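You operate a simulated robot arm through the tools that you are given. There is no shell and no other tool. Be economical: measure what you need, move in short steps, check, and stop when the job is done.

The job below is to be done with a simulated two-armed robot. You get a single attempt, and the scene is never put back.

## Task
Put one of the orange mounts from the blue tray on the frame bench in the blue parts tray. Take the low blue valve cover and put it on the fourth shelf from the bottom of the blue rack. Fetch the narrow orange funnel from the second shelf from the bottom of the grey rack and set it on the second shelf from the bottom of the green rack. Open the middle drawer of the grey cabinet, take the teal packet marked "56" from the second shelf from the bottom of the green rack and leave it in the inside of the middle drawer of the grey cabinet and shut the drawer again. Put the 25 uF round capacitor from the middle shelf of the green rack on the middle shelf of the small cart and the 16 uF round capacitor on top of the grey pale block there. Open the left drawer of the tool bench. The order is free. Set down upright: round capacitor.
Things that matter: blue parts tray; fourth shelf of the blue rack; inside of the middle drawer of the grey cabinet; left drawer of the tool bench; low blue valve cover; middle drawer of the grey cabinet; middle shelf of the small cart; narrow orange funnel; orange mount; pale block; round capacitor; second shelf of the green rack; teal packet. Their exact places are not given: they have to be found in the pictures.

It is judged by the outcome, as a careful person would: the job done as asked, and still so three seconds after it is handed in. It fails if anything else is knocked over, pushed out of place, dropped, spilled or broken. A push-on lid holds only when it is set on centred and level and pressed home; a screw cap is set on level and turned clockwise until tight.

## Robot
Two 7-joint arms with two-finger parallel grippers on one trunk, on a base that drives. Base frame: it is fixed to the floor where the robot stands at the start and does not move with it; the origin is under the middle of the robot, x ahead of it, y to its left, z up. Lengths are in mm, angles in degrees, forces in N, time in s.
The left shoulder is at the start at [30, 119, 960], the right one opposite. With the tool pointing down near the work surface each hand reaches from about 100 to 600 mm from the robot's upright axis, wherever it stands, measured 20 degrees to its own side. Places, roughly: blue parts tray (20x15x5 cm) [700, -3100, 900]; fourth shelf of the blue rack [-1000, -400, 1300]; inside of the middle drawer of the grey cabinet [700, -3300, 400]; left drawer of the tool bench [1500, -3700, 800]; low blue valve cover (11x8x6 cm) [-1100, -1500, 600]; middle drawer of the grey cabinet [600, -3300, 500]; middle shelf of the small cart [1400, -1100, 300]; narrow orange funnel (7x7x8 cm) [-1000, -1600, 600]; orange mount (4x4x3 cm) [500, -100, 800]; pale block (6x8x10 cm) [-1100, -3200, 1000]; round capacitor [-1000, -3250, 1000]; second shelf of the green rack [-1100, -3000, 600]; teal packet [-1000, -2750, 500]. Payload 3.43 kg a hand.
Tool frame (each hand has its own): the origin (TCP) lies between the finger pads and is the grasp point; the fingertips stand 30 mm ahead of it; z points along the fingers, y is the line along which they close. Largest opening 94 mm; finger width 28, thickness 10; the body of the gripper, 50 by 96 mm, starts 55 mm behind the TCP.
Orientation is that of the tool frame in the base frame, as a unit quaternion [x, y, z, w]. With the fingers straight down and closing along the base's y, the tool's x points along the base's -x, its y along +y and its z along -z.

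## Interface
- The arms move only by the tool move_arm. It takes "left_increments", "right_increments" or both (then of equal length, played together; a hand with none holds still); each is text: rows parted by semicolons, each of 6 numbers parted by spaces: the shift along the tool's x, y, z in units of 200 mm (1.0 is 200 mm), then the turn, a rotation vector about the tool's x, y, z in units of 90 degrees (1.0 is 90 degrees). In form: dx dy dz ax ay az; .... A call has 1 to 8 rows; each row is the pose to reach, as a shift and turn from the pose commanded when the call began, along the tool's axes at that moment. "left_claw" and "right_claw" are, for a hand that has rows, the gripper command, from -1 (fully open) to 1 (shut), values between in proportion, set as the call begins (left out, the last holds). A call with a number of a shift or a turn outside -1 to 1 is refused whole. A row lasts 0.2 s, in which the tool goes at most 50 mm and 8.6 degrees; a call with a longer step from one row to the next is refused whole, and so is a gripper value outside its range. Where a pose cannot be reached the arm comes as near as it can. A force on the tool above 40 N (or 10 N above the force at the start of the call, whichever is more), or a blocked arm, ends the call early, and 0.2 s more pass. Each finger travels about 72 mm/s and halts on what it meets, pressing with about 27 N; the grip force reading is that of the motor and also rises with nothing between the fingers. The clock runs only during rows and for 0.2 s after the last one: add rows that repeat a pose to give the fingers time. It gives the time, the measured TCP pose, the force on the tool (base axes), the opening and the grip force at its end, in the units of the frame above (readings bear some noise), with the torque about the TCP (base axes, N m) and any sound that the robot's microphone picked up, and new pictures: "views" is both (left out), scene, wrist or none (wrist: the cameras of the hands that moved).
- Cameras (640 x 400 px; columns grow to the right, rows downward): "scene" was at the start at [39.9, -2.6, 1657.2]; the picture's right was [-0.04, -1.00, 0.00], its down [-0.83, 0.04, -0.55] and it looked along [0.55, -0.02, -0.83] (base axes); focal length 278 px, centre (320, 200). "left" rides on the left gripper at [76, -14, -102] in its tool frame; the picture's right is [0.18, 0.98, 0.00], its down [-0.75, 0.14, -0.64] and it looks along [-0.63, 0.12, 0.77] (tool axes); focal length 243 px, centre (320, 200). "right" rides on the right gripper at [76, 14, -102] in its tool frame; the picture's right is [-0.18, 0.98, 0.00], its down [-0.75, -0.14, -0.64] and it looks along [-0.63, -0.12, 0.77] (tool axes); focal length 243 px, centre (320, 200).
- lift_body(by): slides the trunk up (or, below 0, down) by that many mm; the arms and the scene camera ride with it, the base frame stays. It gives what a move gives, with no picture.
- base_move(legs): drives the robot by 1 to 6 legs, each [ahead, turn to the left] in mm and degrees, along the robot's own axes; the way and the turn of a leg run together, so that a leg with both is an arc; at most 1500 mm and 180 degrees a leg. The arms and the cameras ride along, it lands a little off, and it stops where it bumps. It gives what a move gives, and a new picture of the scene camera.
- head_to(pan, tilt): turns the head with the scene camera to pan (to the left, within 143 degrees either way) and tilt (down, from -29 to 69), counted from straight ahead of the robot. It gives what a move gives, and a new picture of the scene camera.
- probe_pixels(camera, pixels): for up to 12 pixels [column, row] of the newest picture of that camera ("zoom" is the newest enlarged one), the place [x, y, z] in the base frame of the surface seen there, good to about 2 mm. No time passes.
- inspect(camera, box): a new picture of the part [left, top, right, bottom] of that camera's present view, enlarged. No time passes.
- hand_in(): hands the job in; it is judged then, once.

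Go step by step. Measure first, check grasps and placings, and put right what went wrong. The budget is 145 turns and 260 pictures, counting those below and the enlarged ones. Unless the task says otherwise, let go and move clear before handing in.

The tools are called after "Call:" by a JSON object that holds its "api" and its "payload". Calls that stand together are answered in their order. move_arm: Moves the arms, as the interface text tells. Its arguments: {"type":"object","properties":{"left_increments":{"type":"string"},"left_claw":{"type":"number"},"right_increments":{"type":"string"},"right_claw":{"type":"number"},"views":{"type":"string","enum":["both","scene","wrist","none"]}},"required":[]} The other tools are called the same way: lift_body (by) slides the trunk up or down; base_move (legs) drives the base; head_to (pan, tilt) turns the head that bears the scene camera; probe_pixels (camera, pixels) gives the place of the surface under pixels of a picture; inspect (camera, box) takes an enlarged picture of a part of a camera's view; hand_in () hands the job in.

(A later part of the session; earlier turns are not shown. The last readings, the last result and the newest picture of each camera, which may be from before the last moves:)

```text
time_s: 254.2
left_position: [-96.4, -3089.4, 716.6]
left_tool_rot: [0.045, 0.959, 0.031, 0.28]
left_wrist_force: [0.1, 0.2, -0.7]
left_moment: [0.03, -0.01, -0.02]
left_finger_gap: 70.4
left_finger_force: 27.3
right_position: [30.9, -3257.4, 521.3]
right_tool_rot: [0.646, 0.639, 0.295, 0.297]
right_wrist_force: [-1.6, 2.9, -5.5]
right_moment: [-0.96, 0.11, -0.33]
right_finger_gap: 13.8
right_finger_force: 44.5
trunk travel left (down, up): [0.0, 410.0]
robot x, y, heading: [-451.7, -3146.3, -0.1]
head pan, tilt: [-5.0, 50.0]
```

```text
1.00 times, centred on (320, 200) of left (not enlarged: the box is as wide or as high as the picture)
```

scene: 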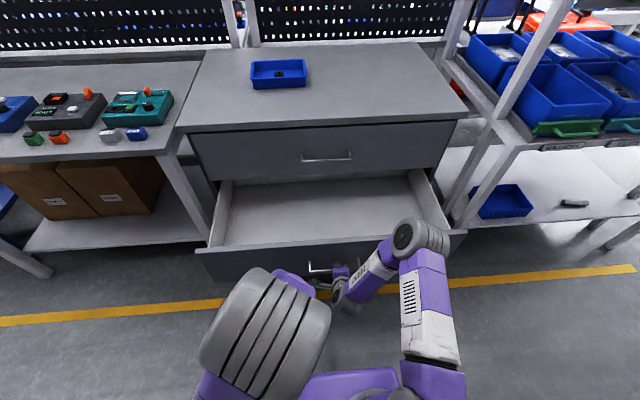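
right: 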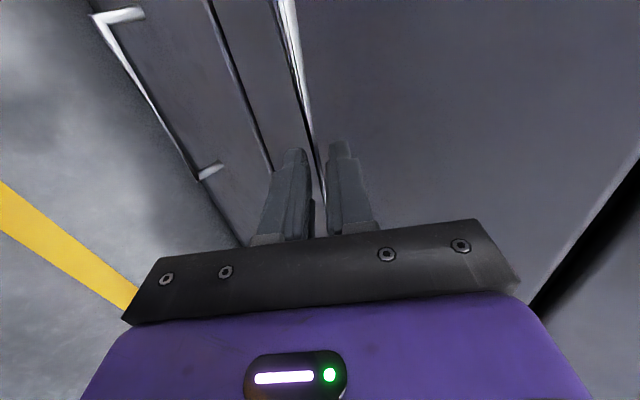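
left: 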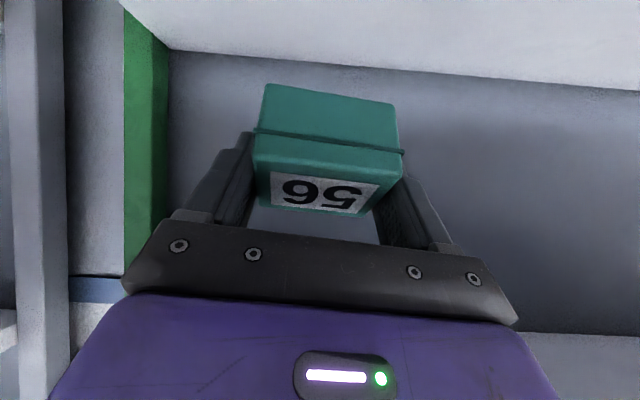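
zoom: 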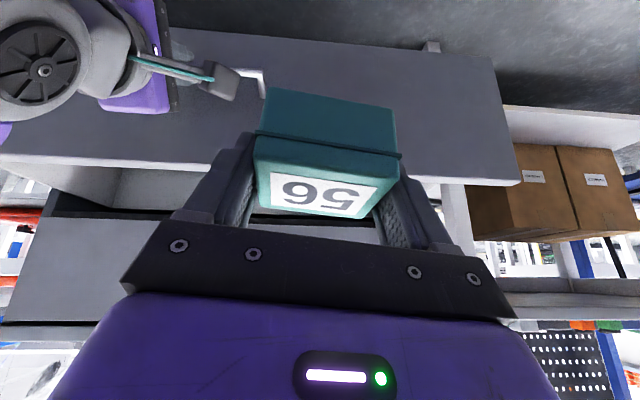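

Front rim top z 624 at x≈80, floor z 415. Reach forward over the rim with the left hand.

Call:
{"api": "move_arm", "payload": {"left_increments": "-0.169 0.04 0.107 0 0.02 0; -0.338 0.08 0.214 0 0.04 0; -0.507 0.12 0.32 0 0.06 0; -0.676 0.16 0.427 0 0.08 0; -0.845 0.2 0.534 0 0.09 0; -0.845 0.2 0.534 0 0.09 0", "views": "none"}}

```text
time_s: 255.6
left_position: [108.3, -3063.7, 718.1]
left_tool_rot: [0.044, 0.976, 0.034, 0.211]
left_wrist_force: [-0.3, -0.2, -0.8]
left_moment: [0.02, -0.01, 0.0]
left_finger_gap: 70.1
left_finger_force: 27.3
right_position: [29.3, -3256.6, 520.8]
right_tool_rot: [0.645, 0.639, 0.295, 0.298]
right_wrist_force: [-0.2, 3.1, -10.7]
right_moment: [-0.13, 0.1, 0.73]
right_finger_gap: 13.7
right_finger_force: 45.8
trunk travel left (down, up): [0.0, 410.0]
robot x, y, heading: [-453.7, -3147.4, 0.1]
head pan, tilt: [-5.0, 50.0]
```

Call:
{"api": "move_arm", "payload": {"left_increments": "-0.227 0 0.1045 0 0 0; -0.454 0 0.209 0 0 0; -0.681 0 0.3135 0 0 0; -0.577 0 0.54 0 0 0; -0.472 0 0.767 0 0 0; -0.389 0 0.949 0 0 0; -0.389 0 0.949 0 0 0", "views": "both"}}

Call:
{"api": "probe_pixels", "payload": {"camera": "left", "pixels": [[268, 90], [390, 108], [330, 98], [320, 190], [330, 40], [450, 100], [550, 150]]}}

```text
time_s: 257.2
left_position: [256.1, -3064.2, 578.0]
left_tool_rot: [0.043, 0.976, 0.034, 0.211]
left_wrist_force: [0.9, -0.3, -1.5]
left_moment: [0.0, 0.04, 0.01]
left_finger_gap: 70.0
left_finger_force: 26.2
right_position: [30.2, -3257.0, 520.2]
right_tool_rot: [0.645, 0.639, 0.296, 0.297]
right_wrist_force: [1.7, 3.8, -12.8]
right_moment: [-0.25, 0.15, 0.59]
right_finger_gap: 13.7
right_finger_force: 45.2
trunk travel left (down, up): [0.0, 410.0]
robot x, y, heading: [-451.7, -3147.8, 0.0]
head pan, tilt: [-5.0, 50.0]
```

scene: 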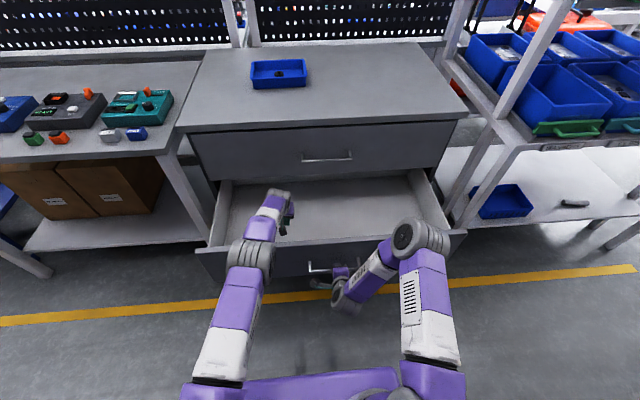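
left: 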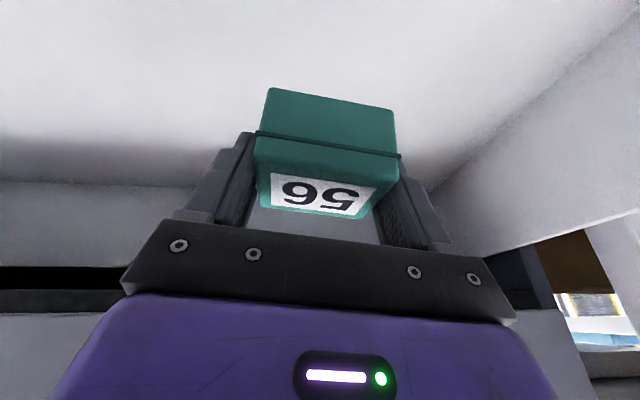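

```text
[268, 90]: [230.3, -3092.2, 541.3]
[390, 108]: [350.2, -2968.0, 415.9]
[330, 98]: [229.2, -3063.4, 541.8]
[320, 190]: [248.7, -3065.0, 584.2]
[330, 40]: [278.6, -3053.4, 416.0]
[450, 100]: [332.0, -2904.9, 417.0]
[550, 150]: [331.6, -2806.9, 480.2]
```

Packet bottom is 125 mm above the drawer floor (416). Lower it, watching force.

Call:
{"api": "move_arm", "payload": {"left_increments": "0.08 0 0.175 0 0 0; 0.16 0 0.35 0 0 0; 0.22 0 0.478 0 0 0; 0.25 0 0.543 0 0 0; 0.262 0 0.568 0 0 0; 0.262 0 0.568 0 0 0", "views": "none"}}

```text
time_s: 257.8
left_position: [251.6, -3055.5, 508.7]
left_tool_rot: [0.042, 0.975, 0.033, 0.215]
left_wrist_force: [-0.6, 1.2, -0.4]
left_moment: [-0.03, 0.12, -0.07]
left_finger_gap: 70.0
left_finger_force: 26.9
left hand out of reach, approached as far as the arm can: row 2, 3
right_position: [28.0, -3256.7, 519.7]
right_tool_rot: [0.645, 0.639, 0.296, 0.296]
right_wrist_force: [-2.2, -0.2, 2.4]
right_moment: [-0.16, 0.09, 0.39]
right_finger_gap: 13.7
right_finger_force: 45.2
trunk travel left (down, up): [0.0, 410.0]
robot x, y, heading: [-453.7, -3145.0, -0.1]
head pan, tilt: [-5.0, 50.0]
stopped in row 3 (left hand): the force on the tool passed its limit at 51 N (the readings are from after the stop); the commanded pose is now the measured one
```

Call:
{"api": "head_to", "payload": {"pan": 8, "tilt": 55}}

Call:
{"api": "inspect", "payload": {"camera": "scene", "box": [200, 130, 400, 290]}}

Call:
{"api": "inspect", "payload": {"camera": "left", "box": [0, 0, 640, 400]}}

```text
time_s: 258.6
left_position: [252.1, -3054.6, 508.6]
left_tool_rot: [0.042, 0.975, 0.033, 0.214]
left_wrist_force: [0.1, 0.6, -1.8]
left_moment: [0.02, 0.02, 0.01]
left_finger_gap: 70.4
left_finger_force: 27.1
right_position: [29.5, -3256.8, 520.1]
right_tool_rot: [0.645, 0.639, 0.295, 0.297]
right_wrist_force: [-1.1, -1.2, 1.1]
right_moment: [-0.31, -0.01, 0.56]
right_finger_gap: 13.6
right_finger_force: 44.9
trunk travel left (down, up): [0.0, 410.0]
robot x, y, heading: [-456.7, -3150.3, -0.1]
head pan, tilt: [8.0, 55.0]
```

scene: 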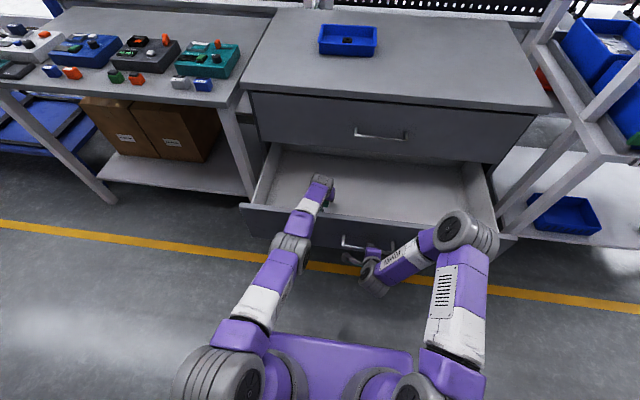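

```text
2.50 times, centred on (300, 210) of scene
```

zoom: 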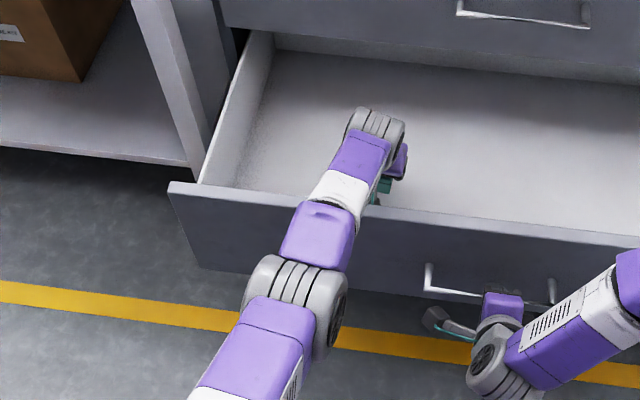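

```text
1.00 times, centred on (320, 200) of left (not enlarged: the box is as wide or as high as the picture)
```

zoom: 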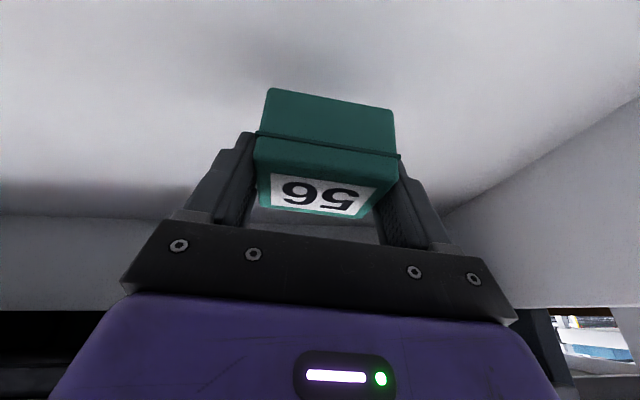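

The left forearm rests on the drawer's front rim. I'll raise the left hand, release the handle with the right and retreat it, then come in with a raised trunk.

Call:
{"api": "move_arm", "payload": {"left_increments": "-0.05 0 -0.11 0 0 0; -0.1 0 -0.22 0 0 0; -0.15 0 -0.33 0 0 0; -0.2 0 -0.44 0 0 0; -0.25 0 -0.545 0 0 0; -0.25 0 -0.545 0 0 0; -0.25 0 -0.545 0 0 0", "right_increments": "0 0 0 0 0 0; 0 0 0 0 0 0; 0 0 -0.1 0 0 0; 0 0 -0.25 0 0 0; 0 0 -0.4 0 0 0; 0 0 -0.55 0 0 0; 0 0 -0.55 0 0 0", "right_claw": 0.15, "views": "none"}}

Call:
{"api": "lift_body", "payload": {"by": 230}}

Call:
{"api": "inspect", "payload": {"camera": "scene", "box": [0, 0, 640, 400]}}

```text
time_s: 260.2
left_position: [273.2, -3069.2, 626.0]
left_tool_rot: [0.041, 0.975, 0.033, 0.214]
left_wrist_force: [0.2, -0.7, -2.5]
left_moment: [0.01, 0.02, -0.02]
left_finger_gap: 69.9
left_finger_force: 27.6
left hand out of reach, approached as far as the arm can: row 1, 2, 3, 4, 5, 6, 7
right_position: [-54.1, -3256.5, 591.8]
right_tool_rot: [0.645, 0.639, 0.296, 0.297]
right_wrist_force: [0.0, 0.1, 1.1]
right_moment: [-0.02, 0.02, -0.01]
right_finger_gap: 39.8
right_finger_force: 0.0
trunk travel left (down, up): [0.0, 410.0]
robot x, y, heading: [-451.5, -3148.3, -0.0]
head pan, tilt: [8.0, 55.0]
```

```text
time_s: 262.6
left_position: [273.5, -3068.1, 854.3]
left_tool_rot: [0.041, 0.975, 0.032, 0.214]
left_wrist_force: [0.0, 0.5, -0.8]
left_moment: [0.01, 0.01, -0.03]
left_finger_gap: 69.9
left_finger_force: 26.8
right_position: [-53.6, -3255.9, 820.6]
right_tool_rot: [0.645, 0.639, 0.296, 0.297]
right_wrist_force: [0.1, -0.2, 0.3]
right_moment: [0.04, -0.01, 0.0]
right_finger_gap: 40.4
right_finger_force: 0.1
trunk travel left (down, up): [-230.0, 180.0]
robot x, y, heading: [-454.4, -3148.3, 0.1]
head pan, tilt: [8.0, 55.0]
```

```text
1.00 times, centred on (320, 200) of scene (not enlarged: the box is as wide or as high as the picture)
```

zoom: 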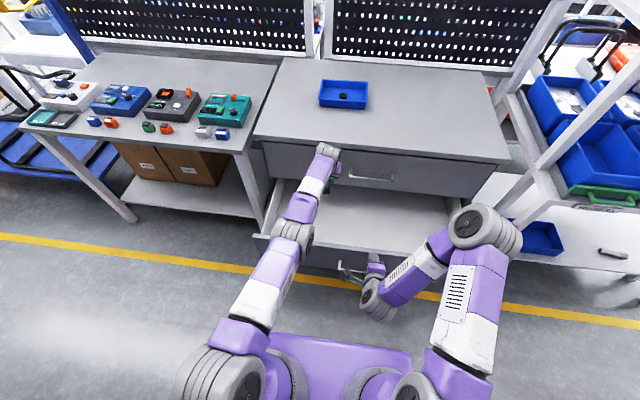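

Retract the left hand 190, then drive forward 130 so it can reach down from above.

Call:
{"api": "move_arm", "payload": {"left_increments": "0.173 0 -0.08 0 0 0; 0.345 0 -0.159 0 0 0; 0.518 0 -0.238 0 0 0; 0.69 0 -0.318 0 0 0; 0.863 0 -0.397 0 0 0; 0.863 0 -0.397 0 0 0", "views": "none"}}

Call:
{"api": "base_move", "payload": {"legs": [[130, 0]]}}

Call:
{"api": "move_arm", "payload": {"left_increments": "0.08 0 0.175 0 0 0; 0.165 0 0.36 0 0 0; 0.25 0 0.545 0 0 0; 0.335 0 0.73 0 0 0; 0.42 0 0.915 0 0 0; 0.42 0 0.915 0 0 0", "views": "wrist"}}

```text
time_s: 264.0
left_position: [265.4, -3095.4, 832.2]
left_tool_rot: [0.04, 0.976, 0.033, 0.213]
left_wrist_force: [1.2, 0.4, -1.2]
left_moment: [0.04, 0.0, -0.03]
left_finger_gap: 70.1
left_finger_force: 27.2
left hand out of reach, approached as far as the arm can: row 1, 2, 3, 4, 5, 6
right_position: [-53.6, -3255.5, 820.4]
right_tool_rot: [0.646, 0.639, 0.295, 0.297]
right_wrist_force: [0.2, -0.2, 0.0]
right_moment: [0.01, -0.01, 0.02]
right_finger_gap: 40.1
right_finger_force: 0.0
trunk travel left (down, up): [-230.0, 180.0]
robot x, y, heading: [-449.5, -3148.7, 0.0]
head pan, tilt: [8.0, 55.0]
```

```text
time_s: 265.3
left_position: [377.3, -3095.2, 826.3]
left_tool_rot: [0.035, 0.979, 0.034, 0.197]
left_wrist_force: [-1.8, -0.7, -1.7]
left_moment: [-0.01, -0.02, 0.1]
left_finger_gap: 70.1
left_finger_force: 26.7
right_position: [65.9, -3255.0, 821.1]
right_tool_rot: [0.644, 0.639, 0.296, 0.297]
right_wrist_force: [0.2, -0.2, 0.2]
right_moment: [0.0, -0.02, 0.03]
right_finger_gap: 40.1
right_finger_force: 0.1
trunk travel left (down, up): [-230.0, 180.0]
robot x, y, heading: [-330.8, -3149.4, 0.2]
head pan, tilt: [8.0, 55.0]
stopped in leg 1: the force on the tool passed its limit at 92 N (the readings are from after the stop); the commanded pose is now the measured one
```

scene: 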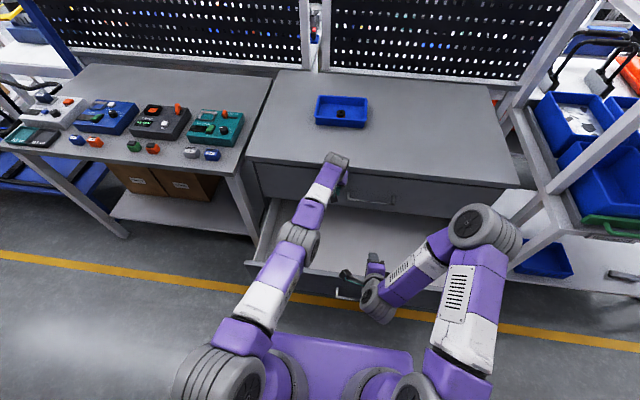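

```text
time_s: 266.7
left_position: [327.1, -3068.3, 649.4]
left_tool_rot: [0.034, 0.979, 0.032, 0.197]
left_wrist_force: [0.3, -0.7, -1.2]
left_moment: [0.02, -0.02, 0.02]
left_finger_gap: 70.2
left_finger_force: 26.6
left hand out of reach, approached as far as the arm can: row 1, 2, 3, 4, 5, 6
right_position: [65.0, -3255.0, 820.3]
right_tool_rot: [0.644, 0.639, 0.296, 0.298]
right_wrist_force: [0.4, -0.3, 0.0]
right_moment: [0.02, 0.02, 0.02]
right_finger_gap: 39.9
right_finger_force: 0.0
trunk travel left (down, up): [-230.0, 180.0]
robot x, y, heading: [-329.7, -3146.9, 0.2]
head pan, tilt: [8.0, 55.0]
```

left: 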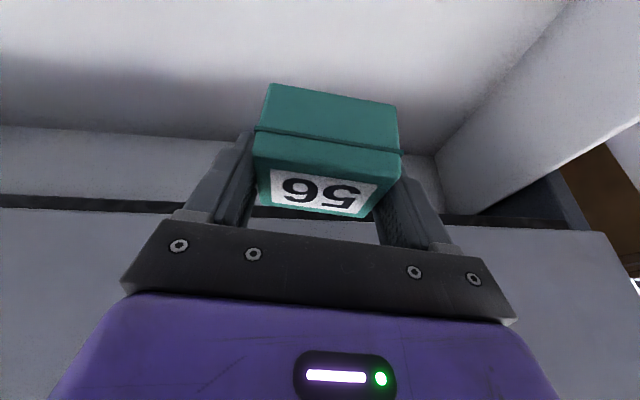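

The left retract had not taken effect (arm near its straight limit) and the fingertips bumped the cabinet face; base stopped. The hand is now inside the opening at z 649. View and continue downward carefully with slight retraction.

Call:
{"api": "move_arm", "payload": {"left_increments": "0.1 0 0.13 0 0 0; 0.2 0 0.27 0 0 0; 0.3 0 0.41 0 0 0; 0.4 0 0.55 0 0 0; 0.4 0 0.55 0 0 0", "views": "both"}}

Call:
{"api": "probe_pixels", "payload": {"camera": "left", "pixels": [[268, 92], [385, 108], [330, 98], [330, 40], [100, 250], [200, 160]]}}

```text
time_s: 267.9
left_position: [280.6, -3067.0, 583.6]
left_tool_rot: [0.037, 0.98, 0.03, 0.195]
left_wrist_force: [-0.5, 0.3, -0.6]
left_moment: [-0.01, 0.02, 0.02]
left_finger_gap: 70.1
left_finger_force: 26.9
left hand out of reach, approached as far as the arm can: row 1, 2, 3, 4, 5
right_position: [65.2, -3255.8, 821.1]
right_tool_rot: [0.645, 0.639, 0.296, 0.297]
right_wrist_force: [0.6, -0.5, 0.4]
right_moment: [-0.01, 0.0, -0.01]
right_finger_gap: 40.0
right_finger_force: 0.1
trunk travel left (down, up): [-230.0, 180.0]
robot x, y, heading: [-331.8, -3150.0, -0.1]
head pan, tilt: [8.0, 55.0]
```

scene: 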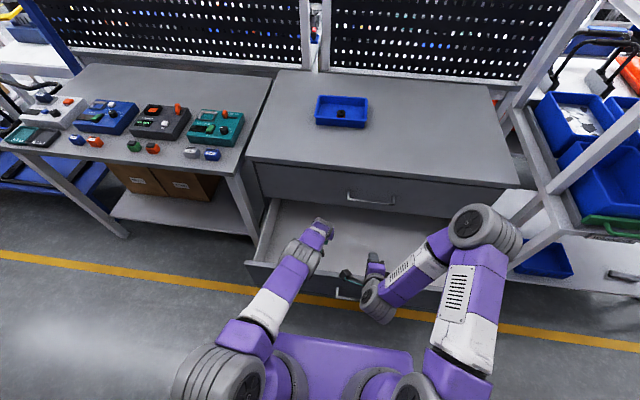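
left: 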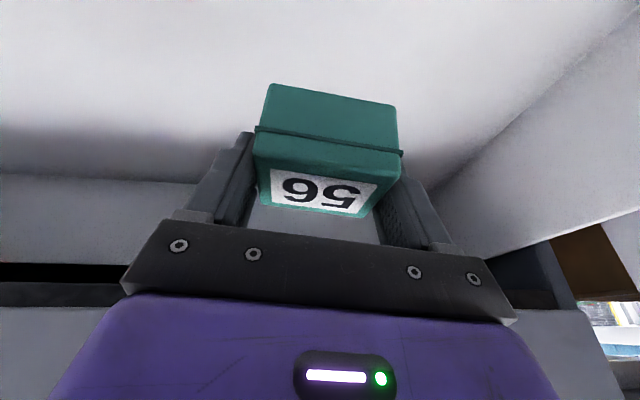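

```text
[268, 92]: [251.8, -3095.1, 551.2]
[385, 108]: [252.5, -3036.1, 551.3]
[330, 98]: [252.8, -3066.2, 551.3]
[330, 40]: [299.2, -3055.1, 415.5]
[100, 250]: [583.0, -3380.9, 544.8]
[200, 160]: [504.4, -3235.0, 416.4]
```

Still moving down OK. Packet bottom at 551; continue straight down 100 mm.

Call:
{"api": "move_arm", "payload": {"left_increments": "0.065 0 0.153 0 0 0; 0.13 0 0.306 0 0 0; 0.195 0 0.46 0 0 0; 0.195 0 0.46 0 0 0", "views": "both"}}

```text
time_s: 268.9
left_position: [265.5, -3056.2, 552.9]
left_tool_rot: [0.035, 0.98, 0.033, 0.195]
left_wrist_force: [0.1, 0.2, -0.7]
left_moment: [0.02, 0.03, -0.01]
left_finger_gap: 70.2
left_finger_force: 27.0
left hand out of reach, approached as far as the arm can: row 1, 2, 3, 4
right_position: [66.3, -3256.3, 821.1]
right_tool_rot: [0.645, 0.639, 0.296, 0.297]
right_wrist_force: [0.1, 0.5, -0.5]
right_moment: [0.0, 0.01, 0.01]
right_finger_gap: 39.8
right_finger_force: 0.0
trunk travel left (down, up): [-230.0, 180.0]
robot x, y, heading: [-334.2, -3146.2, -0.1]
head pan, tilt: [8.0, 55.0]
```

scene: 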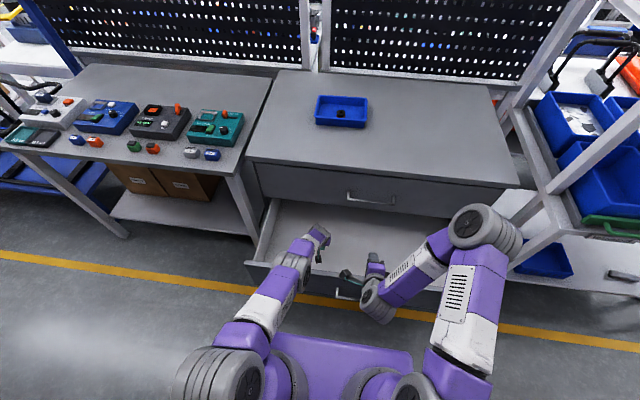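
left: 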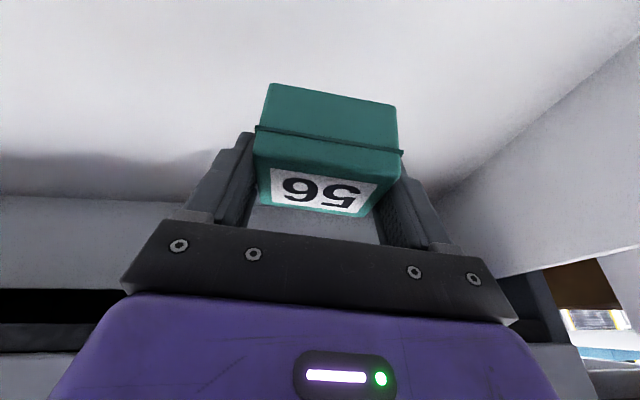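

The arm moves only partially; I'll probe its links to understand the posture.

Call:
{"api": "probe_pixels", "payload": {"camera": "scene", "pixels": [[212, 365], [245, 335], [265, 310], [280, 285], [295, 258], [305, 245], [318, 232], [322, 240], [290, 270]]}}

Call:
{"api": "inspect", "payload": {"camera": "scene", "box": [160, 210, 360, 400]}}

```text
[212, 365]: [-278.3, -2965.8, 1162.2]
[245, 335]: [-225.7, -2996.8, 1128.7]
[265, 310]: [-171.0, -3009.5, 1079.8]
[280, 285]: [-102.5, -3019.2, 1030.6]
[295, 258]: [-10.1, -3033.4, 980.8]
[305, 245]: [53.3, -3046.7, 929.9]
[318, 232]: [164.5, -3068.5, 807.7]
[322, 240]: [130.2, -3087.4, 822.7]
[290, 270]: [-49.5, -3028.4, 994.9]
```

```text
2.11 times, centred on (260, 305) of scene
```

zoom: 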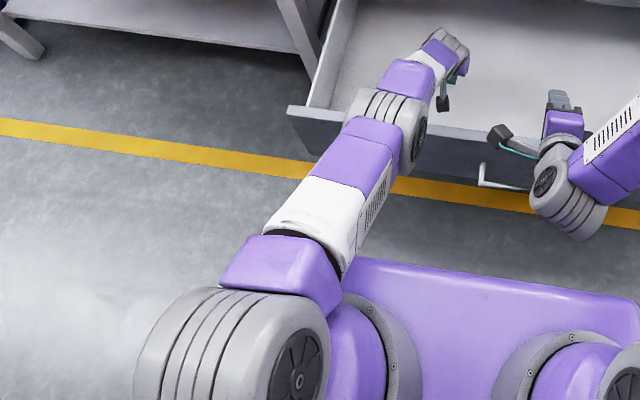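

The trunk is simply too high for this depth (shoulder ≈1090). Lower the trunk 92 mm, which lowers the packet to ~10 mm above the floor.

Call:
{"api": "lift_body", "payload": {"by": -92}}

Call:
{"api": "inspect", "payload": {"camera": "left", "box": [0, 0, 640, 400]}}

Call:
{"api": "probe_pixels", "payload": {"camera": "zoom", "pixels": [[268, 92], [385, 108], [330, 98], [330, 40]]}}

```text
time_s: 270.2
left_position: [266.4, -3055.4, 460.8]
left_tool_rot: [0.035, 0.98, 0.035, 0.195]
left_wrist_force: [-0.2, -0.5, -1.0]
left_moment: [0.01, 0.0, -0.01]
left_finger_gap: 70.1
left_finger_force: 27.4
right_position: [65.4, -3256.0, 729.7]
right_tool_rot: [0.645, 0.638, 0.296, 0.297]
right_wrist_force: [0.2, 0.0, -0.7]
right_moment: [0.0, -0.01, 0.0]
right_finger_gap: 40.0
right_finger_force: 0.0
trunk travel left (down, up): [-138.0, 272.0]
robot x, y, heading: [-331.5, -3148.4, -0.2]
head pan, tilt: [8.0, 55.0]
```

```text
1.00 times, centred on (320, 200) of left (not enlarged: the box is as wide or as high as the picture)
```

zoom: 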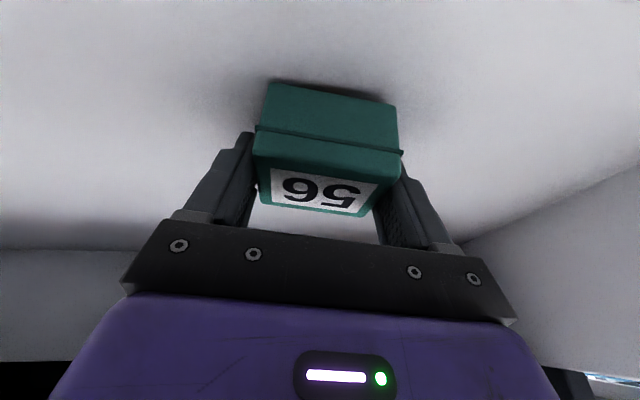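

```text
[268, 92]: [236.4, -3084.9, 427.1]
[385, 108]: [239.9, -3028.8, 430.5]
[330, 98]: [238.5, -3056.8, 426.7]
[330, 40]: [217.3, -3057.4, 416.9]
```

Packet bottom is ~9 mm above the floor. Lower trunk 9 mm, then release and retreat up.

Call:
{"api": "lift_body", "payload": {"by": -9}}

Call:
{"api": "move_arm", "payload": {"left_increments": "0 0 0 0 0 0; 0 0 0 0 0 0; 0 0 0 0 0 0; 0 0 -0.1 0 0 0; 0 0 -0.25 0 0 0; 0 0 -0.45 0 0 0; 0 0 -0.65 0 0 0; 0 0 -0.85 0 0 0", "left_claw": -0.9, "views": "both"}}

```text
time_s: 270.8
left_position: [268.4, -3055.2, 454.7]
left_tool_rot: [0.035, 0.979, 0.034, 0.199]
left_wrist_force: [1.3, 4.9, 17.3]
left_moment: [-0.37, -0.36, 0.11]
left_finger_gap: 70.1
left_finger_force: 26.8
right_position: [65.8, -3256.0, 719.4]
right_tool_rot: [0.645, 0.639, 0.296, 0.297]
right_wrist_force: [-0.7, -0.2, 0.6]
right_moment: [-0.03, 0.0, 0.01]
right_finger_gap: 40.2
right_finger_force: 0.1
trunk travel left (down, up): [-129.0, 281.0]
robot x, y, heading: [-335.5, -3146.3, -0.1]
head pan, tilt: [8.0, 55.0]
```

```text
time_s: 272.6
left_position: [203.3, -3064.2, 610.3]
left_tool_rot: [0.037, 0.979, 0.034, 0.195]
left_wrist_force: [-0.5, -0.8, -0.5]
left_moment: [0.02, 0.01, 0.0]
left_finger_gap: 89.2
left_finger_force: 0.0
right_position: [65.3, -3255.3, 721.2]
right_tool_rot: [0.645, 0.638, 0.296, 0.298]
right_wrist_force: [0.5, -0.7, -0.3]
right_moment: [0.01, -0.01, 0.01]
right_finger_gap: 40.2
right_finger_force: 0.1
trunk travel left (down, up): [-129.0, 281.0]
robot x, y, heading: [-331.6, -3148.9, 0.0]
head pan, tilt: [8.0, 55.0]
```

scene: 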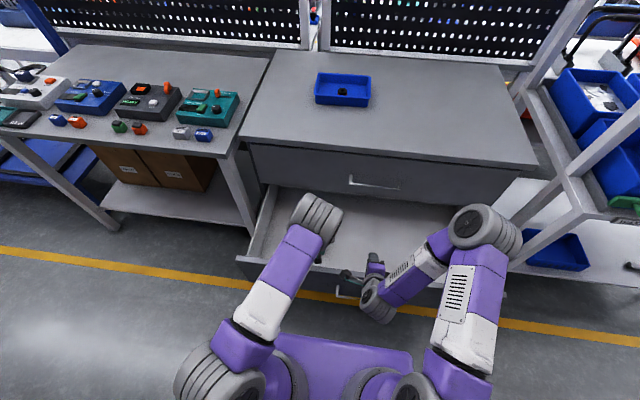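
left: 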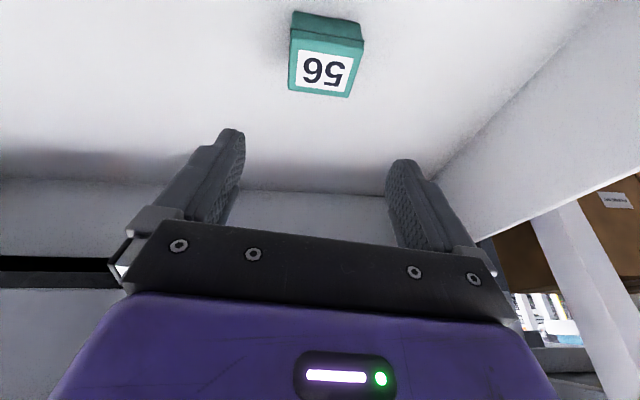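

Packet 56 lies flat in the drawer. Retract and raise the left hand, back the base, close the right fist and position it before the drawer front.

Call:
{"api": "move_arm", "payload": {"left_increments": "-0.03 0 -0.2 0 0 0; 0.05 0 -0.38 0 0 0; 0.2 0 -0.5 0 0 0; 0.38 0 -0.62 0 0 0; 0.56 0 -0.74 0 0 0; 0.725 0 -0.85 0 0 0; 0.725 0 -0.85 0 0 0", "left_claw": -0.4, "views": "none"}}

Call:
{"api": "base_move", "payload": {"legs": [[-140, 0]]}}

Call:
{"api": "move_arm", "payload": {"right_increments": "0 -0.13 0.11 0 0 0; 0 -0.27 0.23 0 0 0; 0 -0.41 0.35 0 0 0; 0 -0.55 0.47 0 0 0; 0 -0.48 0.64 0 0 0; 0 -0.4 0.76 0 0 0; 0 -0.323 0.859 0 0 0; 0 -0.323 0.859 0 0 0", "right_claw": 1, "views": "both"}}

```text
time_s: 274.2
left_position: [3.6, -3061.3, 710.3]
left_tool_rot: [0.036, 0.98, 0.035, 0.194]
left_wrist_force: [-0.4, -0.9, -0.2]
left_moment: [-0.02, -0.02, 0.0]
left_finger_gap: 65.9
left_finger_force: 0.1
right_position: [66.1, -3255.4, 719.5]
right_tool_rot: [0.645, 0.638, 0.296, 0.297]
right_wrist_force: [0.4, -0.4, -0.1]
right_moment: [0.0, 0.05, 0.0]
right_finger_gap: 40.0
right_finger_force: 0.1
trunk travel left (down, up): [-129.0, 281.0]
robot x, y, heading: [-331.8, -3148.5, -0.2]
head pan, tilt: [8.0, 55.0]
```

```text
time_s: 275.5
left_position: [-137.3, -3060.2, 709.9]
left_tool_rot: [0.036, 0.98, 0.034, 0.194]
left_wrist_force: [-0.1, -0.5, 0.1]
left_moment: [0.02, 0.0, 0.0]
left_finger_gap: 65.6
left_finger_force: 0.1
right_position: [-75.9, -3255.9, 721.0]
right_tool_rot: [0.645, 0.639, 0.296, 0.297]
right_wrist_force: [-0.5, -0.6, -0.3]
right_moment: [0.02, 0.01, -0.04]
right_finger_gap: 39.8
right_finger_force: 0.1
trunk travel left (down, up): [-129.0, 281.0]
robot x, y, heading: [-469.3, -3149.8, -0.2]
head pan, tilt: [8.0, 55.0]
```

scene: 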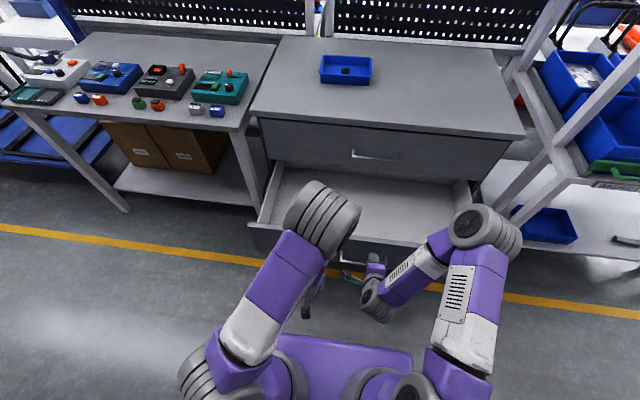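

```text
time_s: 277.3
left_position: [-137.5, -3061.2, 709.7]
left_tool_rot: [0.036, 0.98, 0.034, 0.195]
left_wrist_force: [0.1, 0.0, 0.7]
left_moment: [-0.02, -0.01, 0.0]
left_finger_gap: 65.8
left_finger_force: 0.2
right_position: [12.6, -3256.3, 560.6]
right_tool_rot: [0.645, 0.639, 0.295, 0.297]
right_wrist_force: [-0.1, 0.0, -0.3]
right_moment: [0.02, 0.0, -0.02]
right_finger_gap: 0.0
right_finger_force: 26.9
trunk travel left (down, up): [-129.0, 281.0]
robot x, y, heading: [-469.6, -3148.6, -0.2]
head pan, tilt: [8.0, 55.0]
```

scene: 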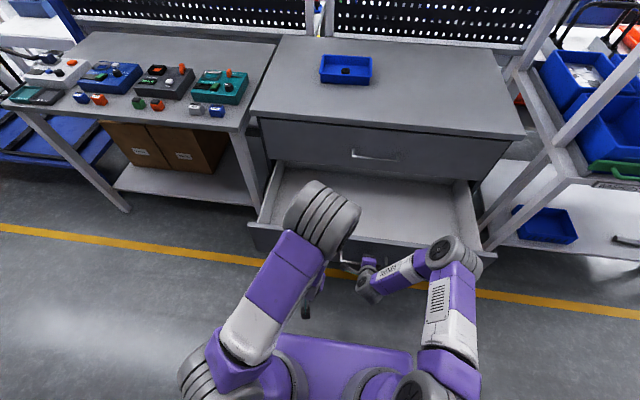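
right: 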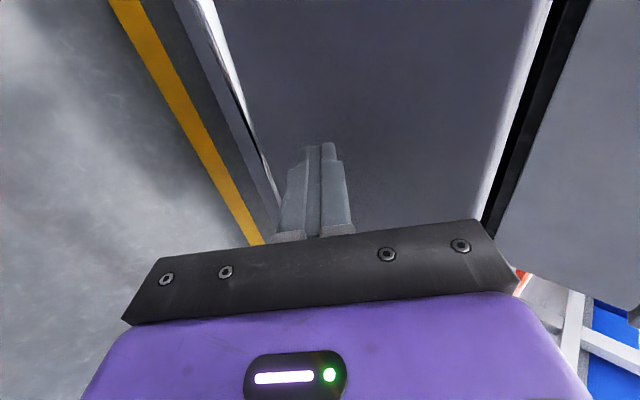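

Fist clears the bar. Push the drawer shut by driving forward ~365 mm.

Call:
{"api": "base_move", "payload": {"legs": [[330, 0], [38, 0]]}}

Call:
{"api": "probe_pixels", "payload": {"camera": "scene", "pixels": [[330, 240], [400, 170], [300, 230], [360, 240], [380, 255]]}}

```text
time_s: 280.1
left_position: [228.8, -3061.9, 710.9]
left_tool_rot: [0.037, 0.979, 0.034, 0.195]
left_wrist_force: [0.5, 0.1, 0.4]
left_moment: [-0.04, 0.01, -0.01]
left_finger_gap: 65.8
left_finger_force: 0.0
right_position: [373.1, -3256.9, 559.2]
right_tool_rot: [0.646, 0.639, 0.295, 0.296]
right_wrist_force: [-0.1, -0.6, -0.2]
right_moment: [0.02, 0.0, 0.01]
right_finger_gap: 0.0
right_finger_force: 26.8
trunk travel left (down, up): [-129.0, 281.0]
robot x, y, heading: [-109.9, -3148.0, -0.2]
head pan, tilt: [8.0, 55.0]
stopped in leg 2: the force on the tool passed its limit at 87 N (the readings are from after the stop); the commanded pose is now the measured one
```

scene: 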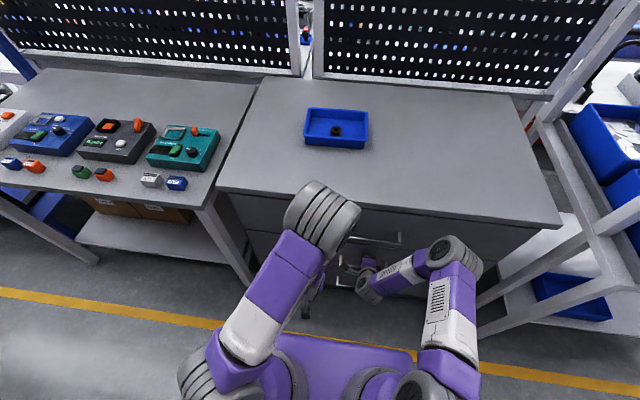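

```text
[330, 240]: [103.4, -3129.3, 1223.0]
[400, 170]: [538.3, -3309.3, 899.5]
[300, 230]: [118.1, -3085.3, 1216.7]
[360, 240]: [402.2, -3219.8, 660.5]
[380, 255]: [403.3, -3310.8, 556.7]
```

Middle drawer is shut (face at 403). Next the 25 uF capacitor: back off, retract right hand, raise/flatten the left, and turn to the green rack.

Call:
{"api": "base_move", "payload": {"legs": [[-140, 0]]}}

Call:
{"api": "move_arm", "payload": {"left_increments": "-0.06 0 -0.15 0 -0.07 0; -0.12 0 -0.3 0 -0.14 0; -0.18 0 -0.45 0 -0.21 0; -0.24 0 -0.6 0 -0.28 0; -0.3 0 -0.75 0 -0.35 0; -0.383 0 -0.924 0 -0.417 0; -0.383 0 -0.924 0 -0.417 0", "right_increments": "0 -0.07 -0.14 0 0 0; 0 -0.14 -0.28 0 0 0; 0 -0.21 -0.42 0 0 0; 0 -0.28 -0.56 0 0 0; 0 -0.35 -0.7 0 0 0; 0 -0.42 -0.84 0 0 0; 0 -0.42 -0.84 0 0 0", "views": "none"}}

Call:
{"api": "base_move", "payload": {"legs": [[0, 90], [289, 0], [0, 90]]}}

```text
time_s: 281.4
left_position: [87.4, -3060.6, 709.4]
left_tool_rot: [0.036, 0.98, 0.034, 0.195]
left_wrist_force: [0.1, -0.4, 0.5]
left_moment: [-0.01, -0.01, 0.02]
left_finger_gap: 65.7
left_finger_force: 0.0
right_position: [235.2, -3257.6, 559.8]
right_tool_rot: [0.646, 0.639, 0.294, 0.296]
right_wrist_force: [-0.2, -0.1, 1.0]
right_moment: [0.03, 0.04, -0.02]
right_finger_gap: 0.0
right_finger_force: 27.1
trunk travel left (down, up): [-129.0, 281.0]
robot x, y, heading: [-251.6, -3152.1, -0.3]
head pan, tilt: [8.0, 55.0]
```

scene: 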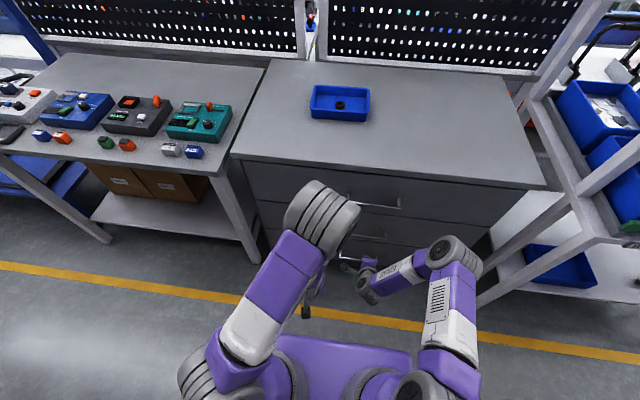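

```text
time_s: 283.2
left_position: [151.7, -3132.9, 911.1]
left_tool_rot: [0.044, 0.864, 0.02, 0.501]
left_wrist_force: [-0.7, -0.7, 0.1]
left_moment: [0.01, -0.01, 0.02]
left_finger_gap: 65.8
left_finger_force: 0.1
left hand out of reach, approached as far as the arm can: row 2, 3, 4, 5, 6, 7
right_position: [84.8, -3271.5, 601.3]
right_tool_rot: [0.64, 0.618, 0.3, 0.344]
right_wrist_force: [-0.7, 0.5, -0.4]
right_moment: [0.0, 0.0, -0.01]
right_finger_gap: 0.0
right_finger_force: 27.0
trunk travel left (down, up): [-129.0, 281.0]
robot x, y, heading: [-249.2, -3150.1, -0.1]
head pan, tilt: [8.0, 55.0]
stopped in row 7 (right hand): the arm was blocked; the commanded pose is now the measured one
```

```text
time_s: 292.8
left_position: [-650.4, -2880.2, 911.5]
left_tool_rot: [0.865, -0.041, -0.5, 0.023]
left_wrist_force: [-0.4, -0.6, 0.2]
left_moment: [0.01, 0.01, 0.01]
left_finger_gap: 66.0
left_finger_force: 0.0
right_position: [-584.6, -2741.3, 602.9]
right_tool_rot: [-0.621, 0.636, 0.343, -0.302]
right_wrist_force: [-0.4, 1.2, 0.2]
right_moment: [0.01, -0.02, 0.0]
right_finger_gap: 0.1
right_finger_force: 26.2
trunk travel left (down, up): [-129.0, 281.0]
robot x, y, heading: [-255.1, -2860.5, -179.6]
head pan, tilt: [8.0, 55.0]
```

scene: 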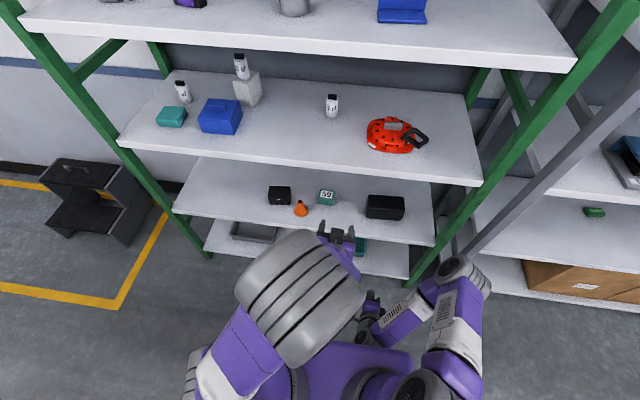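

Left hand ready at p=30°. Raise it to z 985 and shift laterally to line up with the 25 uF cap, then drive forward 210.

Call:
{"api": "move_arm", "payload": {"left_increments": "-0.1 0.14 -0.07 0 0 0; -0.2 0.28 -0.14 0 0 0; -0.3 0.43 -0.22 0 0 0; -0.3 0.43 -0.22 0 0 0", "views": "none"}}

Call:
{"api": "base_move", "payload": {"legs": [[210, 0]]}}

Call:
{"api": "inspect", "payload": {"camera": "left", "box": [0, 0, 640, 400]}}

Call:
{"api": "probe_pixels", "payload": {"camera": "scene", "pixels": [[330, 115], [325, 120], [337, 120]]}}

```text
time_s: 293.8
left_position: [-671.0, -2949.3, 1003.3]
left_tool_rot: [0.865, -0.041, -0.5, 0.023]
left_wrist_force: [-0.1, -1.2, 0.3]
left_moment: [0.01, 0.04, -0.03]
left_finger_gap: 66.0
left_finger_force: 0.1
left hand out of reach, approached as far as the arm can: row 1, 2, 3, 4
right_position: [-585.1, -2741.2, 602.2]
right_tool_rot: [-0.62, 0.638, 0.343, -0.302]
right_wrist_force: [-0.7, -0.5, 0.1]
right_moment: [-0.02, 0.02, 0.03]
right_finger_gap: 0.3
right_finger_force: 27.3
trunk travel left (down, up): [-129.0, 281.0]
robot x, y, heading: [-255.2, -2861.4, -179.8]
head pan, tilt: [8.0, 55.0]
```

```text
time_s: 295.5
left_position: [-880.3, -2950.7, 1003.9]
left_tool_rot: [0.865, -0.042, -0.499, 0.023]
left_wrist_force: [-0.4, 0.4, 0.8]
left_moment: [0.01, -0.01, 0.01]
left_finger_gap: 65.8
left_finger_force: 0.1
right_position: [-794.6, -2742.6, 601.4]
right_tool_rot: [-0.621, 0.639, 0.342, -0.3]
right_wrist_force: [0.6, 0.8, 0.1]
right_moment: [0.0, 0.0, 0.0]
right_finger_gap: 0.1
right_finger_force: 26.9
trunk travel left (down, up): [-129.0, 281.0]
robot x, y, heading: [-462.7, -2862.8, -179.6]
head pan, tilt: [8.0, 55.0]
```

scene: 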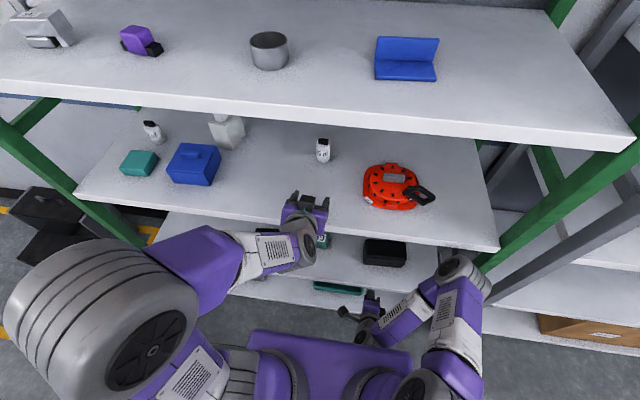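

```text
1.00 times, centred on (320, 200) of left (not enlarged: the box is as wide or as high as the picture)
```

zoom: 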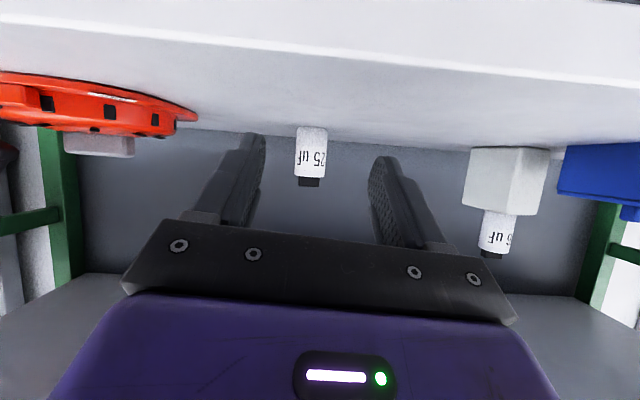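

```text
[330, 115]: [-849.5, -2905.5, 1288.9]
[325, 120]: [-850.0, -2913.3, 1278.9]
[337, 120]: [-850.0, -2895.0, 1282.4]
```

Call:
{"api": "probe_pixels", "payload": {"camera": "zoom", "pixels": [[298, 150], [311, 150], [324, 150], [311, 132], [309, 182]]}}

```text
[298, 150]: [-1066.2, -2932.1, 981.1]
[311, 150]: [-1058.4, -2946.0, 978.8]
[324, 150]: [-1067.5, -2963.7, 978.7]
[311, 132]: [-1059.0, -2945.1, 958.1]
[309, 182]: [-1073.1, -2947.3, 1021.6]
```

Cap axis ≈ (-1077,-2947). Lower/shift, then advance 195 mm.

Call:
{"api": "move_arm", "payload": {"left_increments": "0.091 0.076 0.0525 0 0 0; -0.007 0.076 0.221 0 0 0; -0.104 0.076 0.39 0 0 0; -0.202 0.076 0.559 0 0 0; -0.3 0.076 0.728 0 0 0; -0.397 0.076 0.897 0 0 0; -0.397 0.076 0.897 0 0 0", "views": "wrist"}}

```text
time_s: 297.1
left_position: [-1078.3, -2956.0, 985.1]
left_tool_rot: [0.865, -0.042, -0.5, 0.022]
left_wrist_force: [0.1, 0.4, 2.1]
left_moment: [-0.04, -0.34, 0.01]
left_finger_gap: 65.7
left_finger_force: 0.1
left hand out of reach, approached as far as the arm can: row 1
right_position: [-794.0, -2742.2, 601.4]
right_tool_rot: [-0.62, 0.638, 0.343, -0.301]
right_wrist_force: [0.0, -0.1, 0.4]
right_moment: [0.02, 0.01, -0.02]
right_finger_gap: 0.0
right_finger_force: 26.7
trunk travel left (down, up): [-129.0, 281.0]
robot x, y, heading: [-461.4, -2864.7, -179.5]
head pan, tilt: [8.0, 55.0]
```

left: 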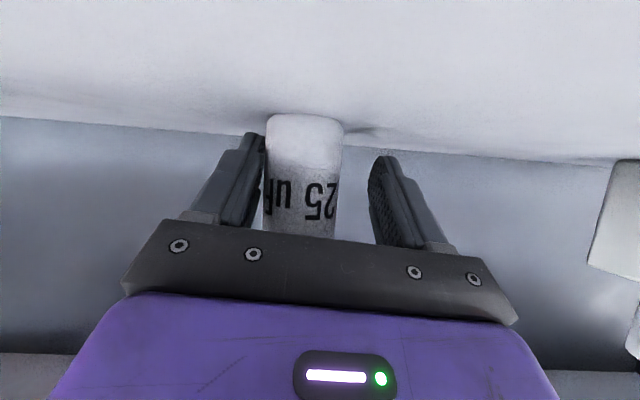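

Shift 8 mm north, close, lift 45 mm.

Call:
{"api": "move_arm", "payload": {"left_increments": "-0.013 -0.02 -0.007 0 0 0; -0.013 -0.04 -0.007 0 0 0; -0.013 -0.04 -0.007 0 0 0", "views": "none"}}

Call:
{"api": "move_arm", "payload": {"left_increments": "0 0 0 0 0 0; 0 0 0 0 0 0; 0 0 0 0 0 0; -0.06 0 -0.035 0 0 0; -0.13 0 -0.075 0 0 0; -0.195 0 -0.1125 0 0 0; -0.195 0 -0.1125 0 0 0", "left_claw": 0.9, "views": "wrist"}}

```text
time_s: 297.9
left_position: [-1074.9, -2949.2, 986.1]
left_tool_rot: [0.865, -0.042, -0.5, 0.023]
left_wrist_force: [-0.5, -0.4, 0.0]
left_moment: [-0.02, 0.0, -0.02]
left_finger_gap: 65.9
left_finger_force: 0.0
right_position: [-793.3, -2740.9, 601.7]
right_tool_rot: [-0.619, 0.638, 0.344, -0.301]
right_wrist_force: [0.6, 0.6, 0.2]
right_moment: [0.03, -0.02, -0.01]
right_finger_gap: 0.1
right_finger_force: 27.7
trunk travel left (down, up): [-129.0, 281.0]
robot x, y, heading: [-459.1, -2863.4, -179.8]
head pan, tilt: [8.0, 55.0]
```

```text
time_s: 299.5
left_position: [-1074.2, -2945.4, 1031.6]
left_tool_rot: [0.865, -0.043, -0.5, 0.021]
left_wrist_force: [-0.9, -0.1, -1.4]
left_moment: [-0.01, 0.03, 0.0]
left_finger_gap: 43.3
left_finger_force: 26.6
right_position: [-794.4, -2743.1, 601.1]
right_tool_rot: [-0.62, 0.638, 0.343, -0.301]
right_wrist_force: [-0.2, 0.9, -0.1]
right_moment: [-0.03, 0.04, 0.03]
right_finger_gap: 0.3
right_finger_force: 27.3
trunk travel left (down, up): [-129.0, 281.0]
robot x, y, heading: [-459.8, -2862.5, -179.8]
head pan, tilt: [8.0, 55.0]
```

left: 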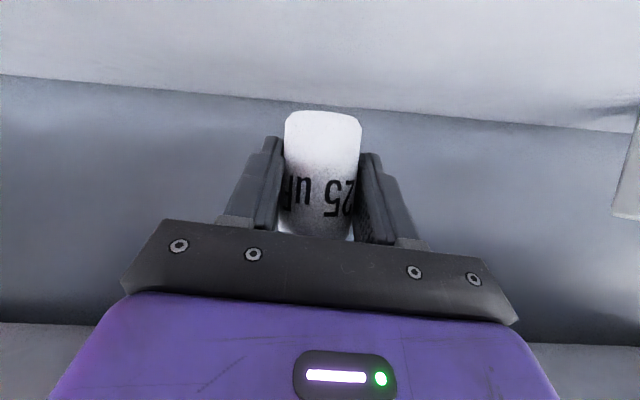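

25 uF held (bottom = TCP−39). Back out and look for the way to the cart and tool bench.

Call:
{"api": "base_move", "payload": {"legs": [[-400, 0]]}}

Call:
{"api": "head_to", "payload": {"pan": 90, "tilt": 20}}

Call:
{"api": "head_to", "payload": {"pan": -142, "tilt": 15}}

```text
time_s: 302.0
left_position: [-674.2, -2943.0, 1030.8]
left_tool_rot: [0.865, -0.044, -0.5, 0.021]
left_wrist_force: [0.8, -0.3, -0.2]
left_moment: [-0.01, 0.04, 0.01]
left_finger_gap: 43.2
left_finger_force: 27.1
right_position: [-391.3, -2739.9, 601.9]
right_tool_rot: [-0.619, 0.639, 0.344, -0.3]
right_wrist_force: [0.3, -0.7, -0.2]
right_moment: [-0.04, -0.04, -0.01]
right_finger_gap: 0.0
right_finger_force: 27.1
trunk travel left (down, up): [-129.0, 281.0]
robot x, y, heading: [-57.7, -2858.4, 179.7]
head pan, tilt: [8.0, 55.0]
```

scene: 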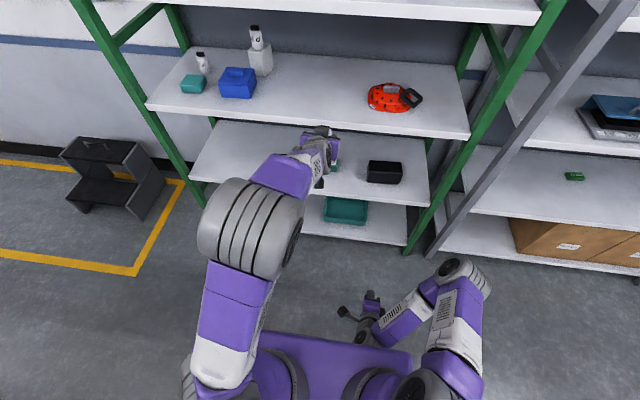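

```text
time_s: 303.5
left_position: [-674.3, -2942.7, 1029.6]
left_tool_rot: [0.865, -0.044, -0.5, 0.021]
left_wrist_force: [-0.9, 0.2, -1.7]
left_moment: [0.0, 0.02, 0.0]
left_finger_gap: 43.5
left_finger_force: 27.5
right_position: [-389.6, -2739.7, 600.9]
right_tool_rot: [-0.619, 0.639, 0.345, -0.3]
right_wrist_force: [-0.4, -0.3, -0.2]
right_moment: [0.0, -0.03, 0.03]
right_finger_gap: 0.3
right_finger_force: 26.8
trunk travel left (down, up): [-129.0, 281.0]
robot x, y, heading: [-57.8, -2861.4, 179.9]
head pan, tilt: [90.0, 20.0]
```

scene: 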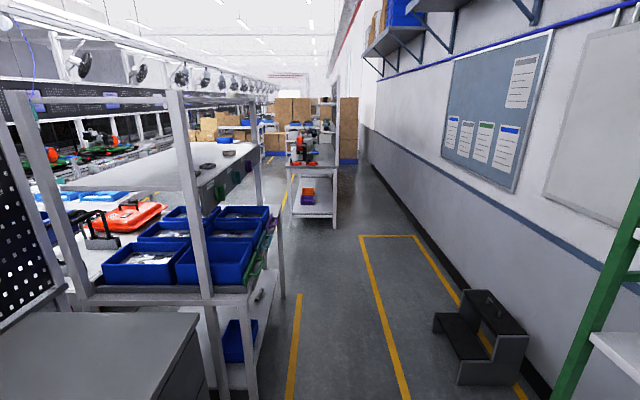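

```text
time_s: 306.8
left_position: [-672.9, -2941.4, 1031.3]
left_tool_rot: [0.865, -0.044, -0.5, 0.021]
left_wrist_force: [-1.4, -0.7, -1.2]
left_moment: [-0.01, 0.01, 0.01]
left_finger_gap: 43.2
left_finger_force: 26.7
right_position: [-391.1, -2741.2, 603.2]
right_tool_rot: [-0.619, 0.639, 0.344, -0.3]
right_wrist_force: [-0.4, -0.5, -0.4]
right_moment: [-0.04, -0.04, 0.0]
right_finger_gap: 0.0
right_finger_force: 26.9
trunk travel left (down, up): [-129.0, 281.0]
robot x, y, heading: [-58.7, -2860.1, 179.9]
head pan, tilt: [-142.0, 15.0]
```

scene: 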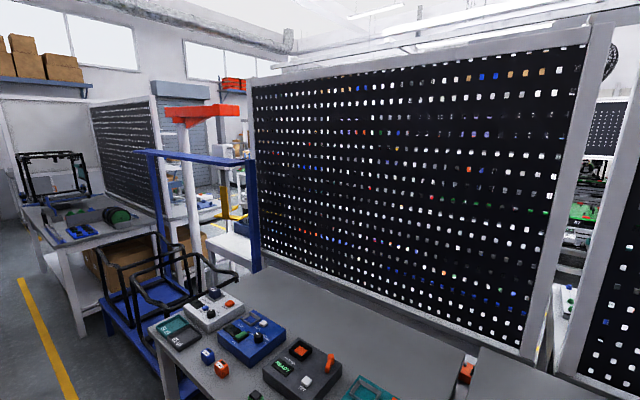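

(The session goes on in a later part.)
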